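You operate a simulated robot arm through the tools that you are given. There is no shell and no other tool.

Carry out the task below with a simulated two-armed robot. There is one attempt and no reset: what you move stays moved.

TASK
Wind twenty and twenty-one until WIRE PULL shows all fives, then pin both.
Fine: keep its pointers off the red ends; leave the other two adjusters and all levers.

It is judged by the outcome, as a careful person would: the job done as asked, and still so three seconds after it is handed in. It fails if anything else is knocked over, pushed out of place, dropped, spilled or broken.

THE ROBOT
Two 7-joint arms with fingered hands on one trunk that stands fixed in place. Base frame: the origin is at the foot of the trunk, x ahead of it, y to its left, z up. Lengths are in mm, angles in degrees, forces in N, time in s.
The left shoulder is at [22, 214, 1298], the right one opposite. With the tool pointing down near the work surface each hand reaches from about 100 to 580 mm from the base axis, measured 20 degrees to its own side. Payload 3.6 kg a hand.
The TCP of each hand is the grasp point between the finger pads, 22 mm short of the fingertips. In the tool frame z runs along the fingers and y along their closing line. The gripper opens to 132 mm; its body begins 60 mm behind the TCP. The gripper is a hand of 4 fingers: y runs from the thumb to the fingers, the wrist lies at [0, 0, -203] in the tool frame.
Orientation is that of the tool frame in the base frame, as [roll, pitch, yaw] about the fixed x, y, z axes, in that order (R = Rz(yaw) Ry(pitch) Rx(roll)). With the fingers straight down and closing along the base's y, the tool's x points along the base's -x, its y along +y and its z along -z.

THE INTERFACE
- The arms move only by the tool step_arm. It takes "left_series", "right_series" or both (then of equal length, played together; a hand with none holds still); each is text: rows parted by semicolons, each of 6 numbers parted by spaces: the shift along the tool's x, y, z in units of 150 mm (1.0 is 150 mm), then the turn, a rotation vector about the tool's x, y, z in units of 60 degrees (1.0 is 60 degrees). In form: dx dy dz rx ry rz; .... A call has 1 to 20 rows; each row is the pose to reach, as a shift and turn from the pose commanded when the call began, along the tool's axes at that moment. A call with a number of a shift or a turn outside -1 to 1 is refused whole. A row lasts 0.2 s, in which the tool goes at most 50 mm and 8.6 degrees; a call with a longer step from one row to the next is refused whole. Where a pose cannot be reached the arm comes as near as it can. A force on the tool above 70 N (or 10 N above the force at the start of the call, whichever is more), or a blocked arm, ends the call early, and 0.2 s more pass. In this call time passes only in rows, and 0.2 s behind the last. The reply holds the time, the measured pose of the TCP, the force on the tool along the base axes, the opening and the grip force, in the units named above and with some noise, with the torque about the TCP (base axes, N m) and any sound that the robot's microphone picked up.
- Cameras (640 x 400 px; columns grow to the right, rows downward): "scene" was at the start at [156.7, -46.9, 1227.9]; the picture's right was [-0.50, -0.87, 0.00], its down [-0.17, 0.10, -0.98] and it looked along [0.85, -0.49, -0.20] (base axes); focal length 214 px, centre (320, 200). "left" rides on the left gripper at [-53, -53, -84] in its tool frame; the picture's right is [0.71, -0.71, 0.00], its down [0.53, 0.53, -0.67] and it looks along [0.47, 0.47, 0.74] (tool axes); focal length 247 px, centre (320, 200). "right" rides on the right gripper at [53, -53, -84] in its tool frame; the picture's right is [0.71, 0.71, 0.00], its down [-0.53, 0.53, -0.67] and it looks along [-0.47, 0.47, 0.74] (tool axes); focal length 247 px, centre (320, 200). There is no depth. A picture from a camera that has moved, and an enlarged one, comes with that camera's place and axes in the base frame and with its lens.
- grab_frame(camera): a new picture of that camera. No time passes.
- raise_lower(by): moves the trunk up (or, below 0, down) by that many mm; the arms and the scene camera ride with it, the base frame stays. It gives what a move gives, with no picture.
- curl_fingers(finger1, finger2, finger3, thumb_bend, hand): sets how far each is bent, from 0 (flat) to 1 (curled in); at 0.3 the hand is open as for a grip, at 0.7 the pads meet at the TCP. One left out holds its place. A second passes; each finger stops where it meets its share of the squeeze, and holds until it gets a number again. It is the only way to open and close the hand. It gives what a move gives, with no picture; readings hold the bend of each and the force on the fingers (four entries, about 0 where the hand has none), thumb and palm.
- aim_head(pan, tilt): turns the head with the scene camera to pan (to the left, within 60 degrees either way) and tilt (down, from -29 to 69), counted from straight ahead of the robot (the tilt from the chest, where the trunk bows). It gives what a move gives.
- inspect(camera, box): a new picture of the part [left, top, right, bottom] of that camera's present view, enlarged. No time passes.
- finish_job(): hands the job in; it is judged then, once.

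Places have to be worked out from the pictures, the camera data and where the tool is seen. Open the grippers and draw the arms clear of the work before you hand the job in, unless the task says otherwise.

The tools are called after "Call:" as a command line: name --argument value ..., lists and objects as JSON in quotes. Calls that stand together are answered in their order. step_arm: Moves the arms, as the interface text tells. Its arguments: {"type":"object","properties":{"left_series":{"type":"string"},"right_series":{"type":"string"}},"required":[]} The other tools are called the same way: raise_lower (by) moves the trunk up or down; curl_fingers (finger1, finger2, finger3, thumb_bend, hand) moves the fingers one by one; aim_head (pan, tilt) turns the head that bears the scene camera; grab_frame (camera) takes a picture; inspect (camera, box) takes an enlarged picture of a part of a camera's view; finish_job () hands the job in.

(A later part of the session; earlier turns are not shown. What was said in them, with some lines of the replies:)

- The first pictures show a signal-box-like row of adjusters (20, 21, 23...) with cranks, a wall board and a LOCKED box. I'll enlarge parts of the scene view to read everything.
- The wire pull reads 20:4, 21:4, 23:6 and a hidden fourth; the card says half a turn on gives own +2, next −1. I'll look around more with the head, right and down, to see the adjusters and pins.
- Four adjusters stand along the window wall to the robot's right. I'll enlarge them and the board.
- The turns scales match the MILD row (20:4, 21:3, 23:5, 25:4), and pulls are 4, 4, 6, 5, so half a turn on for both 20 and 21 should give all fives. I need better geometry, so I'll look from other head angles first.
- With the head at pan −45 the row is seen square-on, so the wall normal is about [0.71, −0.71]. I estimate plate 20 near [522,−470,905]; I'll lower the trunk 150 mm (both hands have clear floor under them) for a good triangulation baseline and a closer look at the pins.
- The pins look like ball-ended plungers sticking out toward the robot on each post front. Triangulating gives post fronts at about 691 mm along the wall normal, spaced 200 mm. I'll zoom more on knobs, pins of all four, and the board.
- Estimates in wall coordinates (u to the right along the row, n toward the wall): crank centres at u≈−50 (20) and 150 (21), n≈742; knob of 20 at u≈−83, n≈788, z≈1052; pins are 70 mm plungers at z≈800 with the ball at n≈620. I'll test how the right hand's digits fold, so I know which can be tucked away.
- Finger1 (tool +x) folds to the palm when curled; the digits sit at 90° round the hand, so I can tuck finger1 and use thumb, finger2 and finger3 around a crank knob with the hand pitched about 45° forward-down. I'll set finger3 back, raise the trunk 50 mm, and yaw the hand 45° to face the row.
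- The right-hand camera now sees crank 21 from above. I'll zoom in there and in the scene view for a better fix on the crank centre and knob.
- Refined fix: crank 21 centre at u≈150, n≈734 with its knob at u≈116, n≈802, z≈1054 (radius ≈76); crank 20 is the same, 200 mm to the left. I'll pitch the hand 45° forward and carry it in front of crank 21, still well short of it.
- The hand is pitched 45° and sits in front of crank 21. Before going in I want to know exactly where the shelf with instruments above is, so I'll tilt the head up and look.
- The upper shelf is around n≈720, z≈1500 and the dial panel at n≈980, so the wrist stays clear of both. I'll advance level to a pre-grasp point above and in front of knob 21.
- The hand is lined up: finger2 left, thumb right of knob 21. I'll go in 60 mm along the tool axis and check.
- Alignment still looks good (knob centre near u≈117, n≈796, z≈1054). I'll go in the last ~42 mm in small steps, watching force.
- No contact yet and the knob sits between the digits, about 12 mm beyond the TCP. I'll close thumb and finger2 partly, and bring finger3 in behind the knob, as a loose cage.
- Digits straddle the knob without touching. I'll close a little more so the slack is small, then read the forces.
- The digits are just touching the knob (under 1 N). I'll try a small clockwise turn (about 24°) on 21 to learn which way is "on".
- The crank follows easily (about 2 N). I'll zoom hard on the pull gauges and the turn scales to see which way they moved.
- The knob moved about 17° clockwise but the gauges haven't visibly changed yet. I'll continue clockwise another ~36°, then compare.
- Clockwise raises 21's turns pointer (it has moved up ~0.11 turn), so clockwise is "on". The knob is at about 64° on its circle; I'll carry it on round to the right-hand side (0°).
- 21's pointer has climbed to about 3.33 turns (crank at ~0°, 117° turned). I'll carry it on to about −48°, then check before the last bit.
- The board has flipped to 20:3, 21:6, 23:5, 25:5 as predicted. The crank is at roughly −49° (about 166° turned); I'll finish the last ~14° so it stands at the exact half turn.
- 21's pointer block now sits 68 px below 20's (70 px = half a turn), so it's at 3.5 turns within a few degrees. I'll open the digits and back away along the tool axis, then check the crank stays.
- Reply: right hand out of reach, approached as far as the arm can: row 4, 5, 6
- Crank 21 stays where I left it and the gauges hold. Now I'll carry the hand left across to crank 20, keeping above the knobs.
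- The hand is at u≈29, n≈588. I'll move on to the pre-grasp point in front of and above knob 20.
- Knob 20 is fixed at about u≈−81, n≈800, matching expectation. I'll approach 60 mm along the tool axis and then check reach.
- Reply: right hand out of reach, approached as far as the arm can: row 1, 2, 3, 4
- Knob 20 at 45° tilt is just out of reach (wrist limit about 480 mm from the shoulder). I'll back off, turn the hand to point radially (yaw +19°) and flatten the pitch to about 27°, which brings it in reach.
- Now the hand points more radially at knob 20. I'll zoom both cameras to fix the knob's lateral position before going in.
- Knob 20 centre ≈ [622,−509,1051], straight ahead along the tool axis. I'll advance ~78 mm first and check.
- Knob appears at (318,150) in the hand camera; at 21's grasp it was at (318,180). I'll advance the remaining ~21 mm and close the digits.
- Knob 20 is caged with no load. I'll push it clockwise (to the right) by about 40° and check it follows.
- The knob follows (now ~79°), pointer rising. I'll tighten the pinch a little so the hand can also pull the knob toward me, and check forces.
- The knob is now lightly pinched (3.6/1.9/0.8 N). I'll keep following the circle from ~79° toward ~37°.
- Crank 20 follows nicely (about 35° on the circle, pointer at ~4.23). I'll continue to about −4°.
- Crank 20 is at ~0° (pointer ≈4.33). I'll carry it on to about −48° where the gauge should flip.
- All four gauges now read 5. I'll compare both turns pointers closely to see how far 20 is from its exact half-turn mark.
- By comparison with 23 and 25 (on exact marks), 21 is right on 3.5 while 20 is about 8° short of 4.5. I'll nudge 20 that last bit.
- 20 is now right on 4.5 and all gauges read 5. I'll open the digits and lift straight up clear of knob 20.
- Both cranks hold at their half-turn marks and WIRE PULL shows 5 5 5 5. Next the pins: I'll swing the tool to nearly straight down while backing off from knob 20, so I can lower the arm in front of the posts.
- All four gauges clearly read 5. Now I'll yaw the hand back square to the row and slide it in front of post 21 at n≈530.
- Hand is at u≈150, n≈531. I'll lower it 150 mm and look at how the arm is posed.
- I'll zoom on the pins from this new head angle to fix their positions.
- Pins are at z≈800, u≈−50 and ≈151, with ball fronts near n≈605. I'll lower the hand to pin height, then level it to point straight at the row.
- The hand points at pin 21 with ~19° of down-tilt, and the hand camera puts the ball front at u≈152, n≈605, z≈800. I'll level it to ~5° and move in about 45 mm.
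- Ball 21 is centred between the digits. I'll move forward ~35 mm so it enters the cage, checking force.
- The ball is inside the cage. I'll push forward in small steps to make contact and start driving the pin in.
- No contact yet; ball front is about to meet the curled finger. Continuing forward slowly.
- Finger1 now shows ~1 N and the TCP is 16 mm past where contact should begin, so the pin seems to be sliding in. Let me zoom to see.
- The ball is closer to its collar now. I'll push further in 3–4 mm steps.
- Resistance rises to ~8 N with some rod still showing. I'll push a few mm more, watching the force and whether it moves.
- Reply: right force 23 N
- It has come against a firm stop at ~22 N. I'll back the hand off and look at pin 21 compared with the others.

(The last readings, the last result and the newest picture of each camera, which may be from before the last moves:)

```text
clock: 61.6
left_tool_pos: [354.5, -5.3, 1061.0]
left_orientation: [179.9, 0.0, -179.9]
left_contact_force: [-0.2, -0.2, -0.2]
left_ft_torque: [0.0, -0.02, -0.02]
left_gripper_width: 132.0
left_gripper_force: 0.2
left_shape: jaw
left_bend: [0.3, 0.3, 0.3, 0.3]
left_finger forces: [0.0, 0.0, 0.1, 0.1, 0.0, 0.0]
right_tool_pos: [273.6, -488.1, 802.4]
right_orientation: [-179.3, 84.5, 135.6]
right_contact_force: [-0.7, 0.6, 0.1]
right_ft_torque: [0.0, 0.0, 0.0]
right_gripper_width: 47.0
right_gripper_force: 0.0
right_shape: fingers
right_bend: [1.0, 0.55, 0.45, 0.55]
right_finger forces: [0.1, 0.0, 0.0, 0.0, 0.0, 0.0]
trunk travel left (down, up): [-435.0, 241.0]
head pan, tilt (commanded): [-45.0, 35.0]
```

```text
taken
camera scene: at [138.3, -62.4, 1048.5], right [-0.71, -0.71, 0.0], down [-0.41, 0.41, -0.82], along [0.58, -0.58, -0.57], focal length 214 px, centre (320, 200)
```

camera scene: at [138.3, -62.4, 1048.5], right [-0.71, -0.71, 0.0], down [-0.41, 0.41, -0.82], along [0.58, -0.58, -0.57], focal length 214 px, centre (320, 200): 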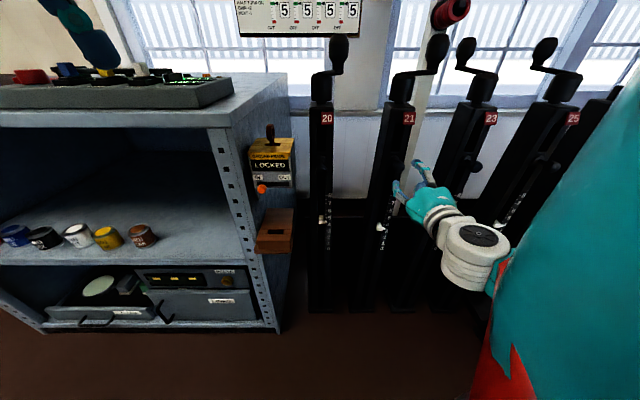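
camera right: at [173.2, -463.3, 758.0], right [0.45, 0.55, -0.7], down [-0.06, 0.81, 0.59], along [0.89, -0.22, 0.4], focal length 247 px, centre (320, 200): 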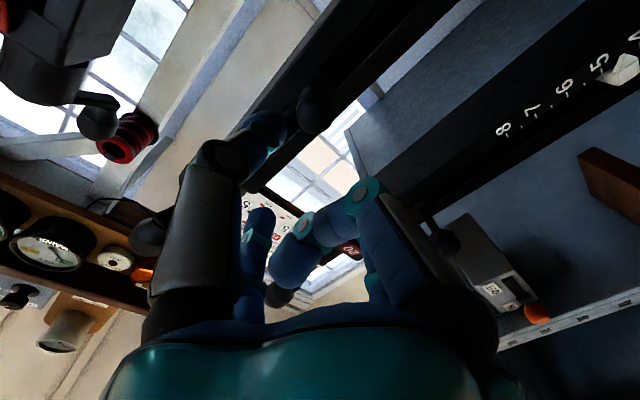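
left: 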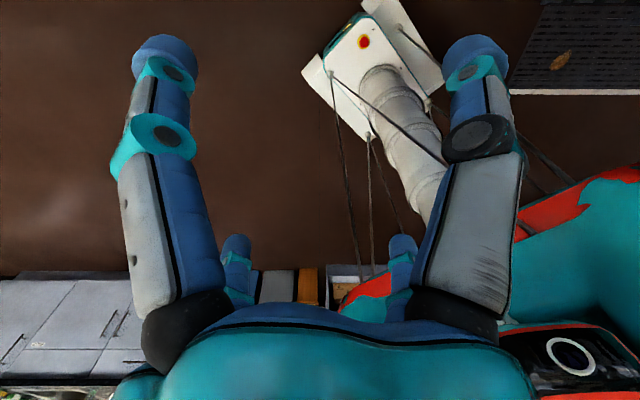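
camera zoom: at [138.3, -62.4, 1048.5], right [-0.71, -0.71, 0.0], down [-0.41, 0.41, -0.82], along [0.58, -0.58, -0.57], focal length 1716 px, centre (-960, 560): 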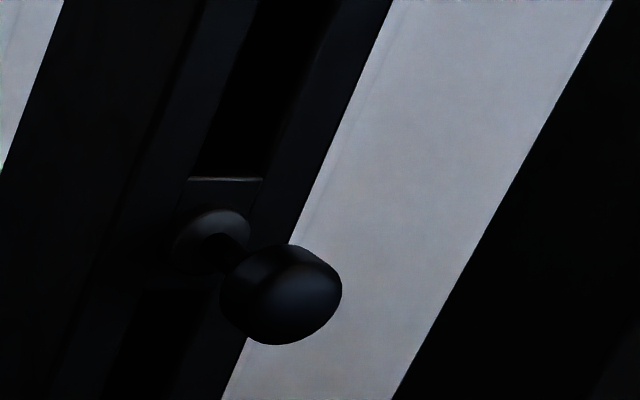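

Pin 21's ball is now at the same depth as 23's (already pinned) — about 27 mm further in — so 21 is pinned, and the gauges still read 5. Now I'll slide the hand left to pin 20.

Call:
step_arm --right_series "0 0.25 0 0 0 0; 0 0.5 0 0 0 0; 0 0.75 0 0 0 0; 0 1.0 0 0 0 0"

Call:
step_arm --right_series "0 0.17 0 0 0 0; 0 0.343 0 0 0 0"

Call:
grab_frame --camera "right"

Call:
inspect --camera "scene" --box '[240, 100, 400, 200]'

```text
clock: 62.6
left_tool_pos: [354.7, -6.3, 1060.2]
left_orientation: [180.0, -0.1, -179.9]
left_contact_force: [-0.5, -1.1, 0.5]
left_ft_torque: [-0.05, 0.01, 0.02]
left_gripper_width: 131.9
left_gripper_force: 0.0
left_shape: jaw
left_bend: [0.3, 0.3, 0.3, 0.3]
left_finger forces: [0.1, 0.0, 0.0, 0.0, 0.0, 0.0]
right_tool_pos: [379.9, -378.9, 803.0]
right_orientation: [-178.9, 84.6, 136.0]
right_contact_force: [-0.6, -0.4, -0.5]
right_ft_torque: [0.02, 0.01, 0.02]
right_gripper_width: 47.4
right_gripper_force: 0.0
right_shape: fingers
right_bend: [1.0, 0.55, 0.45, 0.55]
right_finger forces: [0.1, 0.1, 0.0, 0.0, 0.0, 0.0]
trunk travel left (down, up): [-435.0, 241.0]
head pan, tilt (commanded): [-45.0, 35.0]
```

```text
clock: 63.2
left_tool_pos: [354.1, -5.6, 1059.8]
left_orientation: [180.0, 0.0, -180.0]
left_contact_force: [-0.9, 1.2, 0.0]
left_ft_torque: [-0.01, -0.04, -0.01]
left_gripper_width: 132.0
left_gripper_force: 0.0
left_shape: jaw
left_bend: [0.3, 0.3, 0.3, 0.3]
left_finger forces: [0.0, 0.0, 0.0, 0.1, 0.0, 0.0]
right_tool_pos: [415.4, -344.3, 802.9]
right_orientation: [-179.3, 84.6, 135.7]
right_contact_force: [0.4, 0.3, 0.1]
right_ft_torque: [0.02, 0.0, 0.01]
right_gripper_width: 47.0
right_gripper_force: 0.0
right_shape: fingers
right_bend: [1.0, 0.55, 0.45, 0.55]
right_finger forces: [0.0, 0.0, 0.0, 0.1, 0.0, 0.1]
trunk travel left (down, up): [-435.0, 241.0]
head pan, tilt (commanded): [-45.0, 35.0]
```

```text
taken
camera right: at [314.7, -320.4, 757.7], right [0.45, 0.55, -0.7], down [-0.06, 0.81, 0.59], along [0.89, -0.22, 0.4], focal length 247 px, centre (320, 200)
```

right: 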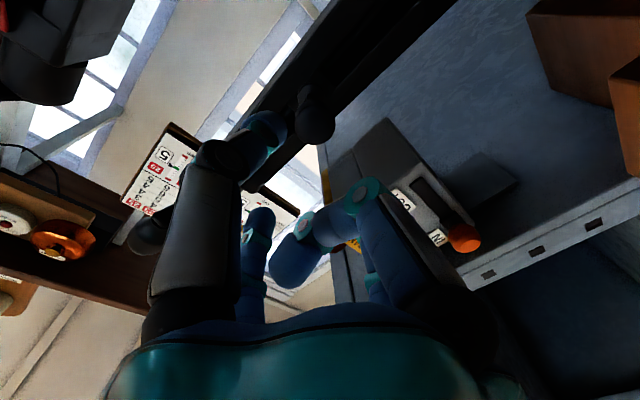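

```text
4.00 times, centred on (320, 150) of scene
camera zoom: at [138.8, -62.5, 1048.4], right [-0.71, -0.71, 0.0], down [-0.41, 0.41, -0.82], along [0.58, -0.58, -0.57], focal length 858 px, centre (320, 400)
```

zoom: 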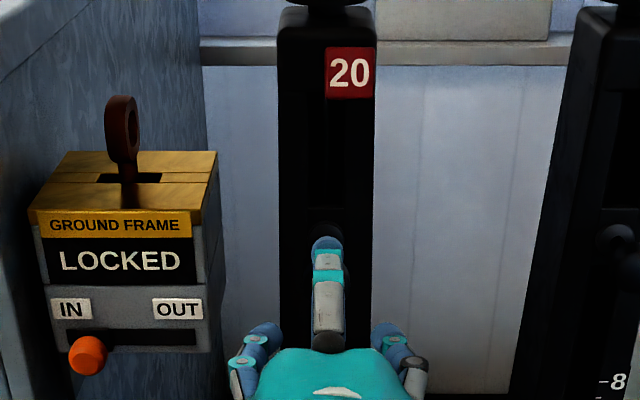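

The hand is centred on pin 20. The ground-frame box's side is at u≈−122 and finger2's outer edge at about −105, so I'll close finger2 slightly for more clearance, then move in.

Call:
curl_fingers --hand "right" --finger2 0.59 --thumb_bend 0.55

Call:
step_arm --right_series "-0.005 -0.004 0.12 0 0 0; -0.008 -0.008 0.24 0 0 0; -0.015 -0.012 0.36 0 0 0; -0.025 -0.013 0.47 0 0 0"

Call:
grab_frame --camera "right"

Call:
inspect --camera "scene" --box '[240, 100, 400, 200]'

```text
clock: 64.2
left_tool_pos: [354.1, -7.0, 1059.5]
left_orientation: [-179.9, 0.0, -180.0]
left_contact_force: [0.1, 0.3, 0.3]
left_ft_torque: [0.03, 0.01, -0.01]
left_gripper_width: 132.0
left_gripper_force: 0.1
left_shape: jaw
left_bend: [0.3, 0.3, 0.3, 0.3]
left_finger forces: [0.0, 0.0, 0.0, 0.1, 0.0, 0.0]
right_tool_pos: [415.4, -344.8, 802.7]
right_orientation: [-179.7, 84.7, 135.3]
right_contact_force: [-0.3, -0.1, -0.2]
right_ft_torque: [-0.02, 0.03, -0.01]
right_gripper_width: 47.1
right_gripper_force: 0.0
right_shape: fingers
right_bend: [1.0, 0.59, 0.45, 0.55]
right_finger forces: [0.0, 0.1, 0.0, 0.0, 0.1, 0.0]
trunk travel left (down, up): [-435.0, 241.0]
head pan, tilt (commanded): [-45.0, 35.0]
```

```text
clock: 65.2
left_tool_pos: [354.6, -6.9, 1060.9]
left_orientation: [180.0, 0.0, -179.9]
left_contact_force: [-0.4, 0.7, 0.1]
left_ft_torque: [-0.03, 0.02, 0.02]
left_gripper_width: 131.6
left_gripper_force: 0.1
left_shape: jaw
left_bend: [0.3, 0.3, 0.3, 0.3]
left_finger forces: [0.1, 0.0, 0.0, 0.0, 0.0, 0.0]
right_tool_pos: [466.2, -397.9, 800.5]
right_orientation: [-179.7, 84.3, 135.3]
right_contact_force: [-0.3, 0.6, -0.2]
right_ft_torque: [-0.06, 0.02, 0.02]
right_gripper_width: 47.3
right_gripper_force: 0.1
right_shape: fingers
right_bend: [1.0, 0.59, 0.45, 0.55]
right_finger forces: [0.0, 0.0, 0.1, 0.1, 0.0, 0.1]
trunk travel left (down, up): [-435.0, 241.0]
head pan, tilt (commanded): [-45.0, 35.0]
```

```text
taken
camera right: at [365.4, -373.4, 754.9], right [0.45, 0.55, -0.7], down [-0.06, 0.81, 0.59], along [0.89, -0.22, 0.4], focal length 247 px, centre (320, 200)
```

right: 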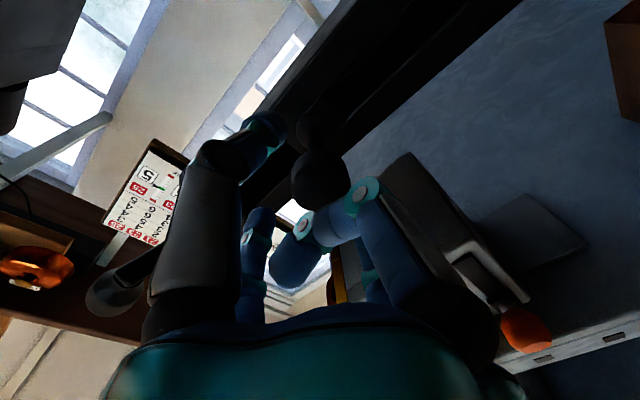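

```text
4.00 times, centred on (320, 150) of scene
camera zoom: at [138.9, -62.7, 1048.4], right [-0.71, -0.71, 0.0], down [-0.41, 0.41, -0.82], along [0.58, -0.58, -0.57], focal length 858 px, centre (320, 400)
```

zoom: 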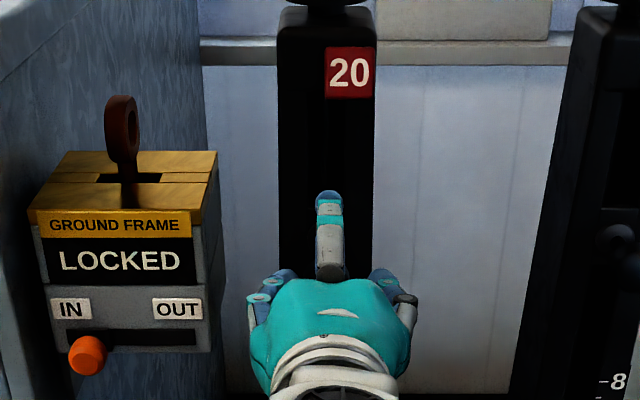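

Ball 20 is centred just as 21's was. I'll push forward to the point where it should start sliding, then on to the stop.

Call:
step_arm --right_series "-0.004 0 0.05 0 0 0; -0.009 0 0.1 0 0 0; -0.014 0 0.15 0 0 0; -0.019 0 0.2 0 0 0"

Call:
step_arm --right_series "-0.002 0 0.025 0 0 0; -0.005 0 0.05 0 0 0; -0.007 0 0.075 0 0 0"

Call:
grab_frame --camera "right"

Call:
inspect --camera "scene" --box '[240, 100, 400, 200]'

```text
clock: 66.2
left_tool_pos: [354.3, -6.7, 1061.1]
left_orientation: [180.0, 0.0, -179.8]
left_contact_force: [0.3, 0.3, 0.6]
left_ft_torque: [0.02, -0.02, 0.01]
left_gripper_width: 132.0
left_gripper_force: 0.1
left_shape: jaw
left_bend: [0.3, 0.3, 0.3, 0.3]
left_finger forces: [0.0, 0.0, 0.0, 0.1, 0.0, 0.0]
right_tool_pos: [486.9, -417.5, 800.6]
right_orientation: [-179.4, 84.6, 135.6]
right_contact_force: [-0.2, 1.1, -0.1]
right_ft_torque: [-0.03, 0.02, 0.01]
right_gripper_width: 47.7
right_gripper_force: 0.1
right_shape: fingers
right_bend: [1.0, 0.59, 0.45, 0.55]
right_finger forces: [0.6, 0.0, 0.0, 0.0, 0.0, 0.0]
trunk travel left (down, up): [-435.0, 241.0]
head pan, tilt (commanded): [-45.0, 35.0]
```

```text
clock: 67.0
left_tool_pos: [354.0, -5.2, 1061.7]
left_orientation: [180.0, 0.0, -179.8]
left_contact_force: [-0.7, -0.2, -0.2]
left_ft_torque: [0.01, -0.05, 0.01]
left_gripper_width: 131.8
left_gripper_force: 0.0
left_shape: jaw
left_bend: [0.3, 0.3, 0.3, 0.3]
left_finger forces: [0.0, 0.0, 0.0, 0.0, 0.1, 0.0]
right_tool_pos: [493.6, -424.8, 800.0]
right_orientation: [-179.6, 84.5, 135.3]
right_contact_force: [-4.0, 2.3, -2.2]
right_ft_torque: [-0.04, 0.01, -0.02]
right_gripper_width: 48.2
right_gripper_force: 2.6
right_shape: fingers
right_bend: [1.0, 0.59, 0.45, 0.55]
right_finger forces: [4.6, 0.1, 0.1, 0.1, 0.1, 0.1]
trunk travel left (down, up): [-435.0, 241.0]
head pan, tilt (commanded): [-45.0, 35.0]
```

```text
taken
camera right: at [393.5, -401.0, 754.9], right [0.45, 0.55, -0.7], down [-0.06, 0.81, 0.59], along [0.89, -0.22, 0.4], focal length 247 px, centre (320, 200)
```

right: 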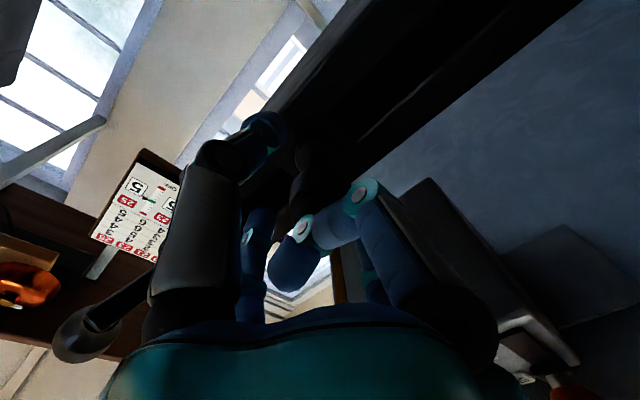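

```text
4.00 times, centred on (320, 150) of scene
camera zoom: at [138.5, -62.4, 1048.5], right [-0.71, -0.71, 0.0], down [-0.41, 0.41, -0.82], along [0.58, -0.58, -0.57], focal length 858 px, centre (320, 400)
```

zoom: 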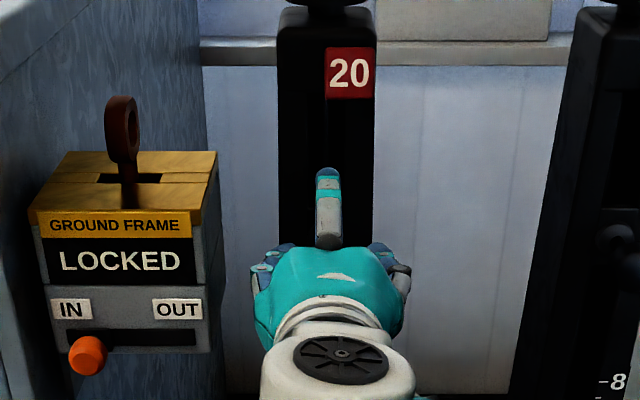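

Same force pattern as 21 (4.6 N at n≈649). I'll press ~6 mm more to seat it firmly against the stop.

Call:
step_arm --right_series "-0.001 0 0.015 0 0 0; -0.003 0 0.03 0 0 0; -0.005 0 0.048 0 0 0"

Call:
step_arm --right_series "0.003 0 -0.1 0 0 0; 0.012 0 -0.2 0 0 0; 0.02 0 -0.35 0 0 0; 0.03 0 -0.5 0 0 0; 0.04 0 -0.65 0 0 0; 0.055 0 -0.8 0 0 0"

Call:
inspect --camera "scene" --box '[300, 130, 380, 180]'

Call:
grab_frame --camera "scene"

Call:
grab_frame --camera "right"

```text
clock: 67.8
left_tool_pos: [353.6, -5.5, 1061.4]
left_orientation: [-179.9, 0.0, -180.0]
left_contact_force: [0.5, -0.4, 0.1]
left_ft_torque: [0.0, -0.03, 0.04]
left_gripper_width: 131.9
left_gripper_force: 0.0
left_shape: jaw
left_bend: [0.3, 0.3, 0.3, 0.3]
left_finger forces: [0.0, 0.1, 0.0, 0.0, 0.0, 0.1]
right_tool_pos: [498.2, -429.2, 798.4]
right_orientation: [-179.7, 84.4, 135.5]
right_contact_force: [-13.4, 14.2, -7.5]
right_ft_torque: [-0.19, -0.18, -0.03]
right_gripper_width: 54.9
right_gripper_force: 10.1
right_shape: fingers
right_bend: [1.0, 0.59, 0.45, 0.55]
right_finger forces: [19.9, 0.0, 0.0, 0.1, 0.1, 0.1]
trunk travel left (down, up): [-435.0, 241.0]
head pan, tilt (commanded): [-45.0, 35.0]
```

```text
clock: 69.2
left_tool_pos: [354.1, -5.9, 1060.9]
left_orientation: [180.0, 0.1, 180.0]
left_contact_force: [0.4, 0.1, -0.5]
left_ft_torque: [0.0, -0.01, 0.0]
left_gripper_width: 132.1
left_gripper_force: 0.1
left_shape: jaw
left_bend: [0.3, 0.3, 0.3, 0.3]
left_finger forces: [0.0, 0.0, 0.0, 0.1, 0.0, 0.0]
right_tool_pos: [413.1, -346.9, 802.1]
right_orientation: [-179.7, 84.6, 135.3]
right_contact_force: [-0.6, 0.2, -0.2]
right_ft_torque: [0.0, -0.02, 0.0]
right_gripper_width: 47.3
right_gripper_force: 0.0
right_shape: fingers
right_bend: [1.0, 0.59, 0.45, 0.55]
right_finger forces: [0.1, 0.0, 0.0, 0.1, 0.1, 0.0]
trunk travel left (down, up): [-435.0, 241.0]
head pan, tilt (commanded): [-45.0, 35.0]
```

```text
8.00 times, centred on (340, 155) of scene
camera zoom: at [138.5, -62.5, 1048.5], right [-0.71, -0.71, 0.0], down [-0.41, 0.41, -0.82], along [0.58, -0.58, -0.57], focal length 1716 px, centre (160, 560)
```

zoom: 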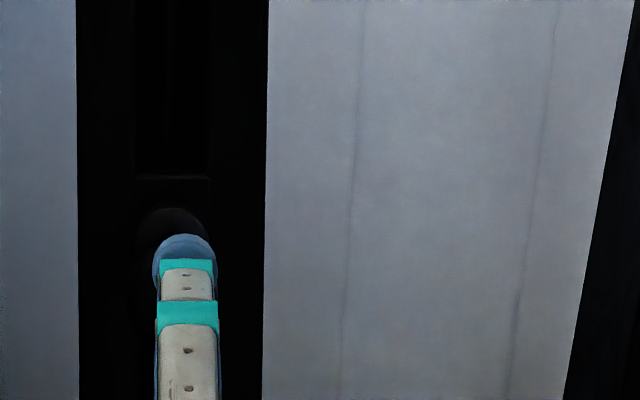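

```text
taken
camera scene: at [138.5, -62.5, 1048.5], right [-0.71, -0.71, 0.0], down [-0.41, 0.41, -0.82], along [0.58, -0.58, -0.57], focal length 214 px, centre (320, 200)
```

scene: 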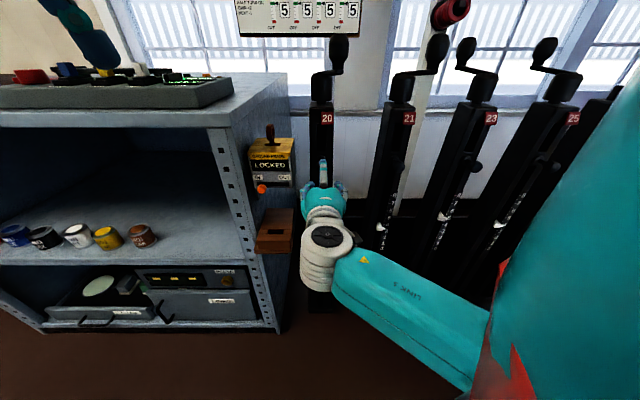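

```text
taken
camera right: at [312.7, -322.4, 757.4], right [0.45, 0.55, -0.7], down [-0.06, 0.81, 0.59], along [0.89, -0.22, 0.4], focal length 247 px, centre (320, 200)
```

right: 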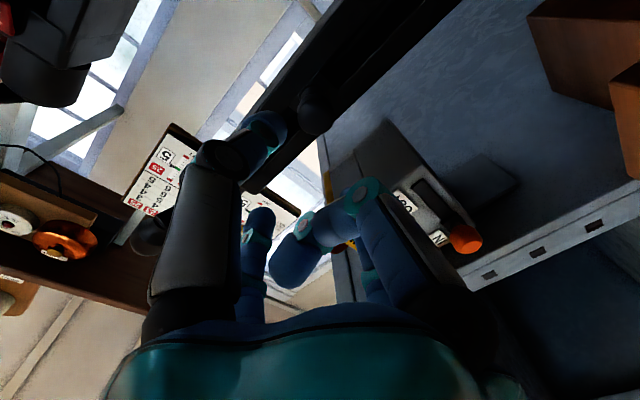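

Pin 20 now shows the same depth as pinned 21 in the hand camera. I'll move the hand to the right, out of the scene camera's line, to verify.

Call:
step_arm --right_series "0 -0.25 0 0 0 0; 0 -0.5 0 0 0 0; 0 -0.75 0 0 0 0; 0 -1.0 0 0 0 0"

Call:
inspect --camera "scene" --box '[300, 130, 380, 180]'

Call:
inspect --camera "scene" --box '[370, 130, 450, 180]'

Call:
inspect --camera "scene" --box '[220, 0, 380, 100]'

Call:
inspect --camera "scene" --box '[280, 130, 560, 300]'

```text
clock: 70.2
left_tool_pos: [353.6, -6.2, 1060.9]
left_orientation: [180.0, 0.0, -179.9]
left_contact_force: [0.0, -0.5, 0.2]
left_ft_torque: [-0.01, 0.01, 0.0]
left_gripper_width: 131.9
left_gripper_force: 0.0
left_shape: jaw
left_bend: [0.3, 0.3, 0.3, 0.3]
left_finger forces: [0.0, 0.0, 0.0, 0.0, 0.1, 0.0]
right_tool_pos: [307.3, -451.4, 804.0]
right_orientation: [179.9, 84.6, 134.9]
right_contact_force: [0.2, 0.4, -0.3]
right_ft_torque: [-0.01, 0.02, 0.0]
right_gripper_width: 46.8
right_gripper_force: 0.1
right_shape: fingers
right_bend: [1.0, 0.59, 0.45, 0.55]
right_finger forces: [0.1, 0.1, 0.1, 0.1, 0.0, 0.0]
trunk travel left (down, up): [-435.0, 241.0]
head pan, tilt (commanded): [-45.0, 35.0]
```

```text
8.00 times, centred on (340, 155) of scene
camera zoom: at [138.4, -62.7, 1048.5], right [-0.71, -0.71, 0.0], down [-0.41, 0.41, -0.82], along [0.58, -0.58, -0.57], focal length 1716 px, centre (160, 560)
```

zoom: 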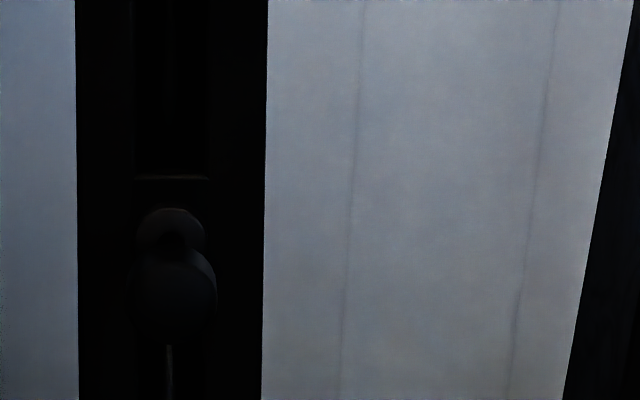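

```text
8.00 times, centred on (410, 155) of scene
camera zoom: at [138.4, -62.7, 1048.5], right [-0.71, -0.71, 0.0], down [-0.41, 0.41, -0.82], along [0.58, -0.58, -0.57], focal length 1716 px, centre (-400, 560)
```

zoom: 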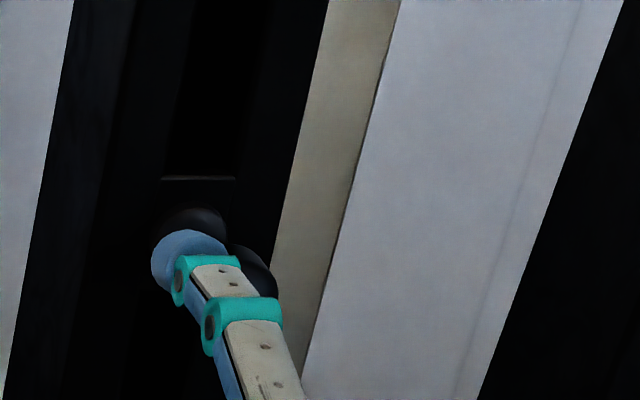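

```text
4.00 times, centred on (300, 50) of scene
camera zoom: at [138.4, -62.7, 1048.5], right [-0.71, -0.71, 0.0], down [-0.41, 0.41, -0.82], along [0.58, -0.58, -0.57], focal length 858 px, centre (400, 800)
```

zoom: 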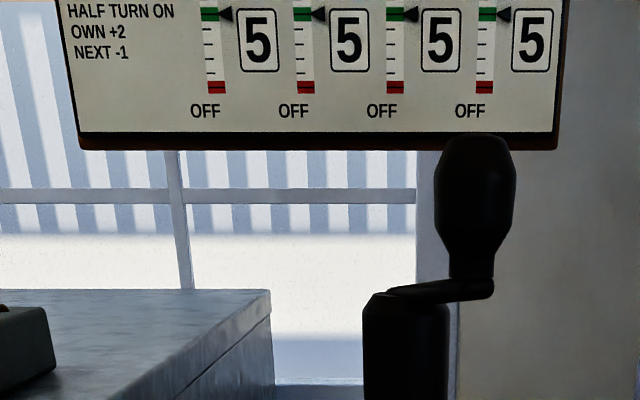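

```text
2.29 times, centred on (420, 215) of scene
camera zoom: at [138.4, -62.7, 1048.5], right [-0.71, -0.71, 0.0], down [-0.41, 0.41, -0.82], along [0.58, -0.58, -0.57], focal length 490 px, centre (91, 166)
```

zoom: 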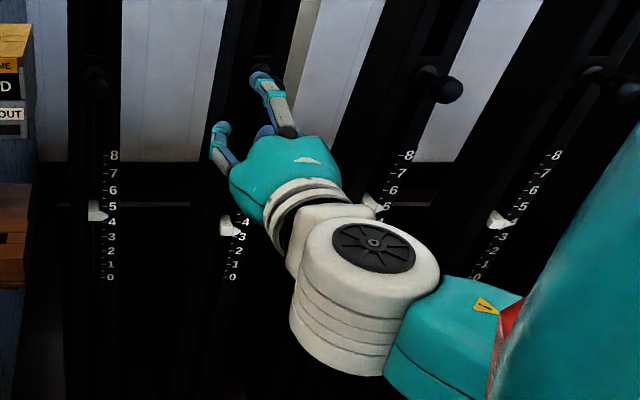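

Pin 20's ball is now at the same "in" depth as 21 and 23, and all gauges read 5. I'll back the hand out the way it came: tip it down again at this height, then lift.

Call:
step_arm --right_series "0 0 -0.05 0 0.14 0; 0 0 -0.05 0 0.28 0; 0 0 -0.05 0 0.42 0; 0 0 -0.05 0 0.56 0; 0 0 -0.05 0 0.7 0; 0 0 -0.05 0 0.84 0; 0 0 -0.05 0 0.98 0"

Call:
step_arm --right_series "0 0 0 0 0.12 0; 0 0 0 0 0.24 0"

Call:
grab_frame --camera "scene"

```text
clock: 71.8
left_tool_pos: [354.8, -7.0, 1059.8]
left_orientation: [180.0, 0.0, -179.8]
left_contact_force: [0.4, 0.8, 0.2]
left_ft_torque: [0.0, 0.0, -0.01]
left_gripper_width: 131.8
left_gripper_force: 0.0
left_shape: jaw
left_bend: [0.3, 0.3, 0.3, 0.3]
left_finger forces: [0.1, 0.0, 0.0, 0.0, 0.0, 0.0]
right_tool_pos: [302.6, -446.4, 803.3]
right_orientation: [180.0, 25.6, 135.1]
right_contact_force: [-0.2, -0.4, 0.0]
right_ft_torque: [0.03, 0.02, 0.01]
right_gripper_width: 47.1
right_gripper_force: 0.0
right_shape: fingers
right_bend: [1.0, 0.59, 0.45, 0.55]
right_finger forces: [0.1, 0.0, 0.1, 0.1, 0.0, 0.1]
trunk travel left (down, up): [-435.0, 241.0]
head pan, tilt (commanded): [-45.0, 35.0]
```

```text
clock: 72.4
left_tool_pos: [354.8, -6.7, 1060.8]
left_orientation: [180.0, 0.0, -179.9]
left_contact_force: [-0.1, 0.2, -0.1]
left_ft_torque: [0.01, 0.0, 0.01]
left_gripper_width: 132.1
left_gripper_force: 0.1
left_shape: jaw
left_bend: [0.3, 0.3, 0.3, 0.3]
left_finger forces: [0.0, 0.0, 0.0, 0.0, 0.0, 0.0]
right_tool_pos: [302.6, -446.7, 804.6]
right_orientation: [-179.9, 11.2, 135.0]
right_contact_force: [-0.2, 0.9, 0.7]
right_ft_torque: [-0.01, 0.01, 0.0]
right_gripper_width: 47.4
right_gripper_force: 0.0
right_shape: fingers
right_bend: [1.0, 0.59, 0.45, 0.55]
right_finger forces: [0.0, 0.0, 0.0, 0.0, 0.0, 0.1]
trunk travel left (down, up): [-435.0, 241.0]
head pan, tilt (commanded): [-45.0, 35.0]
```

```text
taken
camera scene: at [138.8, -62.7, 1048.4], right [-0.71, -0.71, 0.0], down [-0.41, 0.41, -0.82], along [0.58, -0.58, -0.57], focal length 214 px, centre (320, 200)
```

scene: 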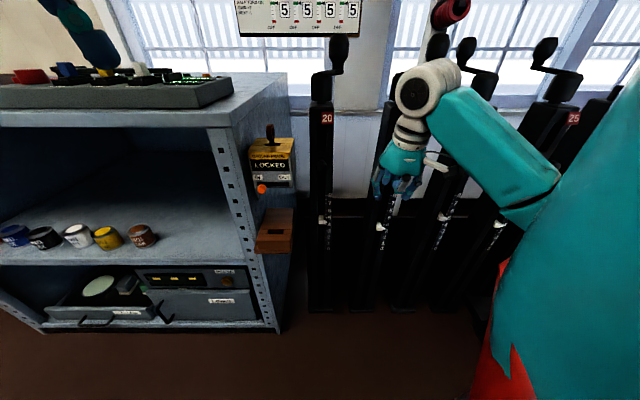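

The way up is clear in front of the posts. I'll lift the hand 300 mm in two calls.

Call:
step_arm --right_series "-0.048 0 -0.245 0 0 0; -0.097 0 -0.49 0 0 0; -0.145 0 -0.735 0 0 0; -0.194 0 -0.98 0 0 0"

Call:
step_arm --right_series "-0.048 0 -0.245 0 0 0; -0.097 0 -0.49 0 0 0; -0.145 0 -0.735 0 0 0; -0.194 0 -0.98 0 0 0"

Call:
grab_frame --camera "scene"

Call:
inspect --camera "scene" --box '[300, 120, 500, 270]'

```text
clock: 73.4
left_tool_pos: [354.8, -6.8, 1058.8]
left_orientation: [-179.9, -0.1, -179.9]
left_contact_force: [0.9, -0.3, 0.3]
left_ft_torque: [-0.01, -0.04, -0.02]
left_gripper_width: 131.8
left_gripper_force: 0.0
left_shape: jaw
left_bend: [0.3, 0.3, 0.3, 0.3]
left_finger forces: [0.1, 0.0, 0.1, 0.0, 0.1, 0.1]
right_tool_pos: [302.8, -443.3, 955.9]
right_orientation: [-180.0, 11.3, 135.0]
right_contact_force: [0.0, 0.3, 0.3]
right_ft_torque: [0.01, -0.02, 0.01]
right_gripper_width: 46.9
right_gripper_force: 0.0
right_shape: fingers
right_bend: [1.0, 0.59, 0.45, 0.55]
right_finger forces: [0.0, 0.0, 0.0, 0.0, 0.0, 0.1]
trunk travel left (down, up): [-435.0, 241.0]
head pan, tilt (commanded): [-45.0, 35.0]
```

```text
clock: 74.4
left_tool_pos: [354.3, -7.5, 1061.1]
left_orientation: [180.0, 0.0, -179.9]
left_contact_force: [-0.2, -0.3, -0.3]
left_ft_torque: [0.02, 0.02, 0.03]
left_gripper_width: 131.9
left_gripper_force: 0.0
left_shape: jaw
left_bend: [0.3, 0.3, 0.3, 0.3]
left_finger forces: [0.0, 0.0, 0.0, 0.0, 0.0, 0.1]
right_tool_pos: [301.2, -445.7, 1104.4]
right_orientation: [-179.9, 11.4, 134.9]
right_contact_force: [0.6, -0.1, -0.3]
right_ft_torque: [-0.02, 0.02, 0.02]
right_gripper_width: 47.3
right_gripper_force: 0.0
right_shape: fingers
right_bend: [1.0, 0.59, 0.45, 0.55]
right_finger forces: [0.0, 0.0, 0.1, 0.0, 0.0, 0.1]
trunk travel left (down, up): [-435.0, 241.0]
head pan, tilt (commanded): [-45.0, 35.0]
```

```text
taken
camera scene: at [138.6, -62.3, 1048.5], right [-0.71, -0.71, 0.0], down [-0.41, 0.41, -0.82], along [0.58, -0.58, -0.57], focal length 214 px, centre (320, 200)
```

scene: 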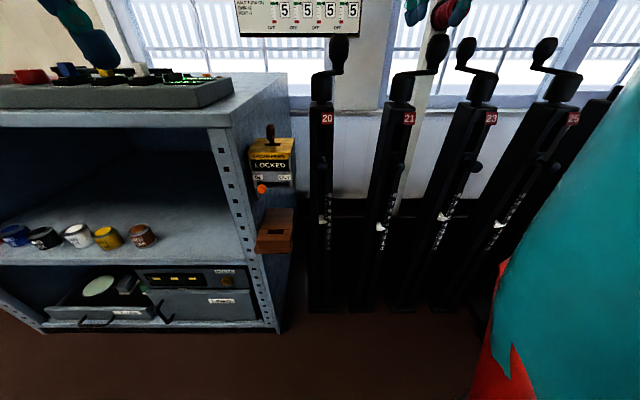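

```text
2.67 times, centred on (400, 195) of scene
camera zoom: at [138.6, -62.3, 1048.5], right [-0.71, -0.71, 0.0], down [-0.41, 0.41, -0.82], along [0.58, -0.58, -0.57], focal length 572 px, centre (107, 213)
```

zoom: 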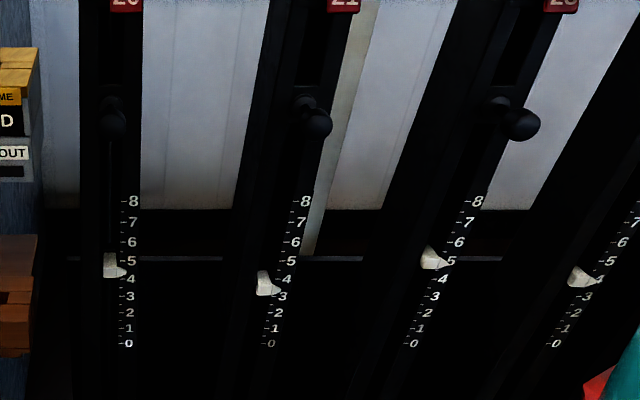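

The view is clear now. I'll compare all four pins close up to confirm 20 and 21 are in like 23 and 25.

Call:
inspect --camera "scene" --box '[302, 145, 342, 185]'

Call:
inspect --camera "scene" --box '[378, 145, 418, 185]'

Call:
inspect --camera "scene" --box '[452, 145, 492, 185]'

Call:
inspect --camera "scene" --box '[520, 145, 560, 185]'

```text
10.00 times, centred on (322, 165) of scene
camera zoom: at [138.6, -62.3, 1048.5], right [-0.71, -0.71, 0.0], down [-0.41, 0.41, -0.82], along [0.58, -0.58, -0.57], focal length 2145 px, centre (300, 550)
```

zoom: 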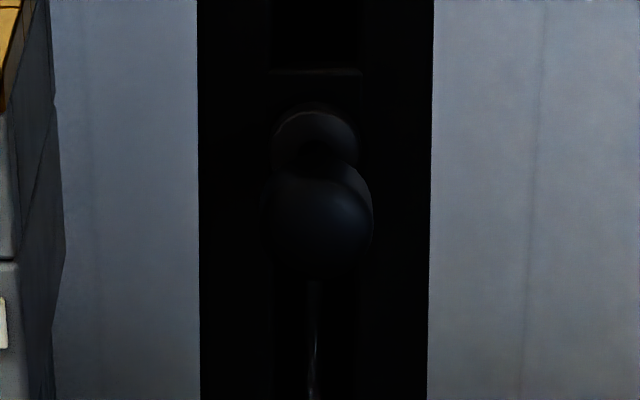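

```text
10.00 times, centred on (398, 165) of scene
camera zoom: at [138.6, -62.3, 1048.5], right [-0.71, -0.71, 0.0], down [-0.41, 0.41, -0.82], along [0.58, -0.58, -0.57], focal length 2145 px, centre (-460, 550)
```

zoom: 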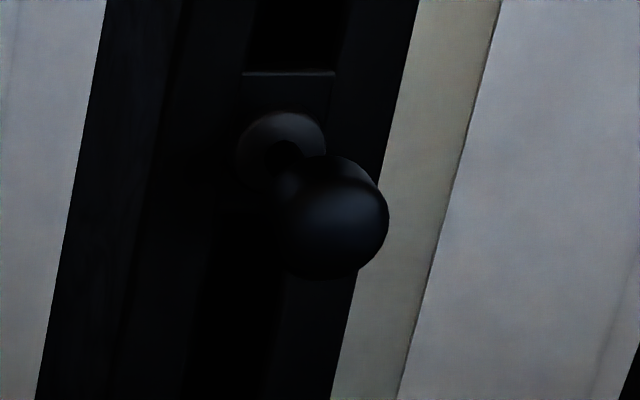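

```text
10.00 times, centred on (472, 165) of scene
camera zoom: at [138.6, -62.3, 1048.5], right [-0.71, -0.71, 0.0], down [-0.41, 0.41, -0.82], along [0.58, -0.58, -0.57], focal length 2145 px, centre (-1200, 550)
```

zoom: 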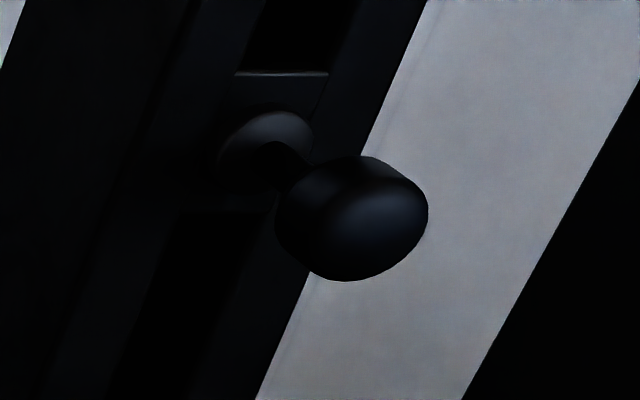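

```text
10.00 times, centred on (540, 165) of scene
camera zoom: at [138.6, -62.3, 1048.5], right [-0.71, -0.71, 0.0], down [-0.41, 0.41, -0.82], along [0.58, -0.58, -0.57], focal length 2145 px, centre (-1880, 550)
```

zoom: 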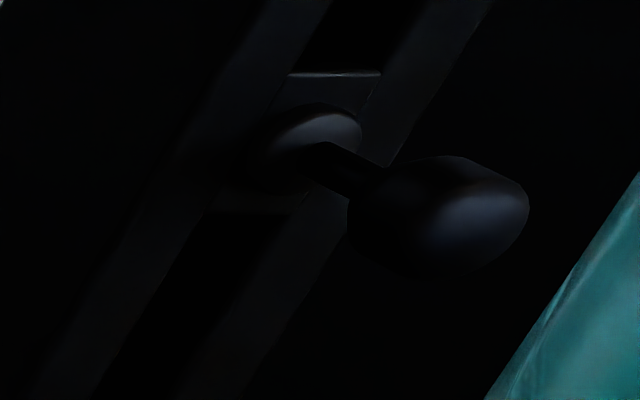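

All four pins match in depth, so both 20 and 21 are pinned. I'll open the right hand, raise the trunk back to its starting height and bring the hand back to where it began, clear of the row.

Call:
curl_fingers --hand "right" --finger1 0.3 --finger2 0.3 --finger3 0.3 --thumb_bend 0.3

Call:
raise_lower --by 100

Call:
step_arm --right_series "0.08 0.15 0 0 0 0; 0.16 0.3 0 0 0 0; 0.25 0.45 0 0 0 0; 0.33 0.63 0 0 0 0"

Call:
aim_head --pan -45 --tilt 20

Call:
grab_frame --camera "scene"

```text
clock: 75.4
left_tool_pos: [355.0, -6.3, 1060.6]
left_orientation: [179.9, -0.1, -179.9]
left_contact_force: [0.3, 0.2, 0.5]
left_ft_torque: [0.03, -0.01, 0.02]
left_gripper_width: 131.7
left_gripper_force: 0.0
left_shape: jaw
left_bend: [0.3, 0.3, 0.3, 0.3]
left_finger forces: [0.0, 0.0, 0.0, 0.0, 0.0, 0.0]
right_tool_pos: [302.9, -445.3, 1103.9]
right_orientation: [-179.9, 11.4, 135.0]
right_contact_force: [0.1, -0.4, 0.6]
right_ft_torque: [0.02, -0.03, 0.0]
right_gripper_width: 87.6
right_gripper_force: 0.2
right_shape: fingers
right_bend: [0.3, 0.3, 0.3, 0.3]
right_finger forces: [0.0, 0.0, 0.1, 0.0, 0.0, 0.0]
trunk travel left (down, up): [-435.0, 241.0]
head pan, tilt (commanded): [-45.0, 35.0]
```

```text
clock: 76.7
left_tool_pos: [355.5, -6.8, 1160.1]
left_orientation: [179.9, -0.1, -179.9]
left_contact_force: [-0.1, -0.1, -0.6]
left_ft_torque: [-0.02, 0.02, -0.05]
left_gripper_width: 132.0
left_gripper_force: 0.1
left_shape: jaw
left_bend: [0.3, 0.3, 0.3, 0.3]
left_finger forces: [0.0, 0.0, 0.0, 0.0, 0.0, 0.1]
right_tool_pos: [303.6, -446.4, 1203.8]
right_orientation: [-179.8, 11.2, 134.9]
right_contact_force: [0.0, -0.5, -0.4]
right_ft_torque: [-0.02, 0.02, 0.01]
right_gripper_width: 87.5
right_gripper_force: 0.1
right_shape: fingers
right_bend: [0.3, 0.3, 0.3, 0.3]
right_finger forces: [0.0, 0.0, 0.1, 0.1, 0.0, 0.0]
trunk travel left (down, up): [-535.0, 141.0]
head pan, tilt (commanded): [-45.0, 35.0]
```

```text
clock: 77.7
left_tool_pos: [355.3, -6.2, 1159.3]
left_orientation: [-180.0, -0.1, -179.9]
left_contact_force: [0.0, -0.7, 0.0]
left_ft_torque: [-0.01, 0.01, -0.02]
left_gripper_width: 132.1
left_gripper_force: 0.0
left_shape: jaw
left_bend: [0.3, 0.3, 0.3, 0.3]
left_finger forces: [0.0, 0.0, 0.0, 0.0, 0.1, 0.0]
right_tool_pos: [336.6, -342.9, 1193.4]
right_orientation: [-179.9, 11.4, 134.9]
right_contact_force: [0.3, 0.1, -0.3]
right_ft_torque: [0.0, 0.03, 0.04]
right_gripper_width: 87.5
right_gripper_force: 0.1
right_shape: fingers
right_bend: [0.3, 0.3, 0.3, 0.3]
right_finger forces: [0.0, 0.0, 0.0, 0.0, 0.0, 0.0]
trunk travel left (down, up): [-535.0, 141.0]
head pan, tilt (commanded): [-45.0, 35.0]
```

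```text
clock: 78.5
left_tool_pos: [354.8, -6.6, 1160.7]
left_orientation: [-179.9, 0.0, -179.9]
left_contact_force: [0.5, 0.1, -0.2]
left_ft_torque: [0.01, 0.03, -0.01]
left_gripper_width: 131.9
left_gripper_force: 0.2
left_shape: jaw
left_bend: [0.3, 0.3, 0.3, 0.3]
left_finger forces: [0.1, 0.1, 0.0, 0.0, 0.1, 0.0]
right_tool_pos: [336.5, -344.8, 1193.4]
right_orientation: [-180.0, 11.5, 135.1]
right_contact_force: [0.7, -0.8, -0.4]
right_ft_torque: [-0.04, -0.01, 0.01]
right_gripper_width: 87.4
right_gripper_force: 0.0
right_shape: fingers
right_bend: [0.3, 0.3, 0.3, 0.3]
right_finger forces: [0.0, 0.0, 0.0, 0.0, 0.1, 0.1]
trunk travel left (down, up): [-535.0, 141.0]
head pan, tilt (commanded): [-45.0, 20.0]
```

```text
taken
camera scene: at [141.8, -66.1, 1173.7], right [-0.71, -0.71, 0.0], down [-0.24, 0.24, -0.94], along [0.66, -0.66, -0.34], focal length 214 px, centre (320, 200)
```

scene: 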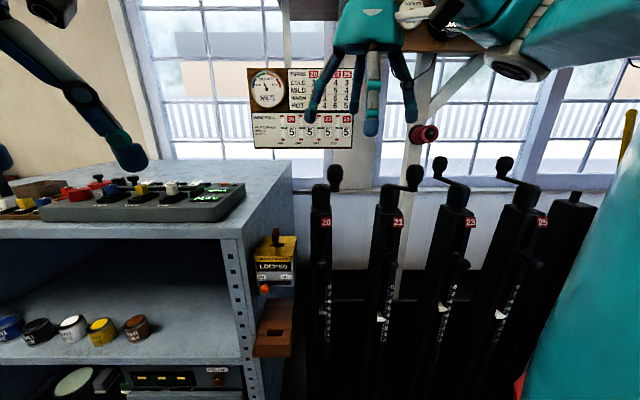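

One last check of the board and the pointers before handing in; everything else (console, paint pots, lock box, cranks 23/25) looks untouched.

Call:
inspect --camera "scene" --box '[240, 60, 370, 155]'

Call:
inspect --camera "scene" --box '[295, 150, 555, 340]'

```text
4.21 times, centred on (305, 108) of scene
camera zoom: at [141.8, -66.1, 1173.7], right [-0.71, -0.71, 0.0], down [-0.24, 0.24, -0.94], along [0.66, -0.66, -0.34], focal length 903 px, centre (383, 590)
```

zoom: 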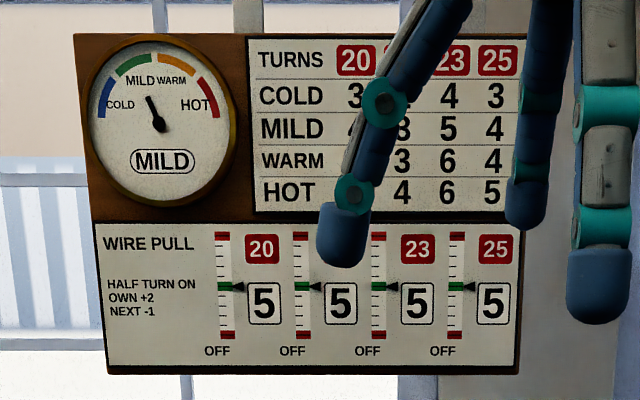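

```text
2.11 times, centred on (425, 245) of scene
camera zoom: at [141.8, -66.1, 1173.7], right [-0.71, -0.71, 0.0], down [-0.24, 0.24, -0.94], along [0.66, -0.66, -0.34], focal length 452 px, centre (99, 105)
```

zoom: 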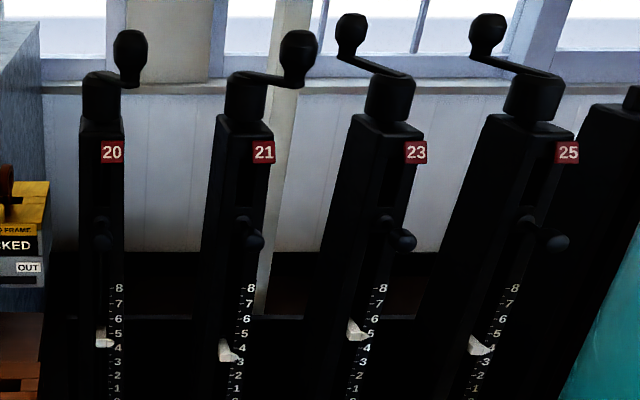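

WIRE PULL shows 5 5 5 5 with every pointer in the green. Both 20 and 21 are pinned, 23 and 25 are untouched, and both hands are open and clear, so I'm handing in.

Call:
finish_job

```text
The job is handed in.
```

I gave adjusters 20 and 21 half a turn on each. WIRE PULL now shows 5 on all four, and both are pinned.

- **Winding:** I turned 21 first, then 20. The readings in between were 3 on 20 and 6 on 21, so no pointer came near a red end. The turns pointers now stand at 4½ on 20 and 3½ on 21.
- **Pins:** I pushed both in until they met a firm stop. They sit at the same depth as the pins on 23 and 25, which were already in.
- **Left alone:** I did not touch adjusters 23 and 25 or any of the levers, and saw nothing else knocked or moved.

Both hands are open and clear of the row. The last check before handing in still showed all fives.
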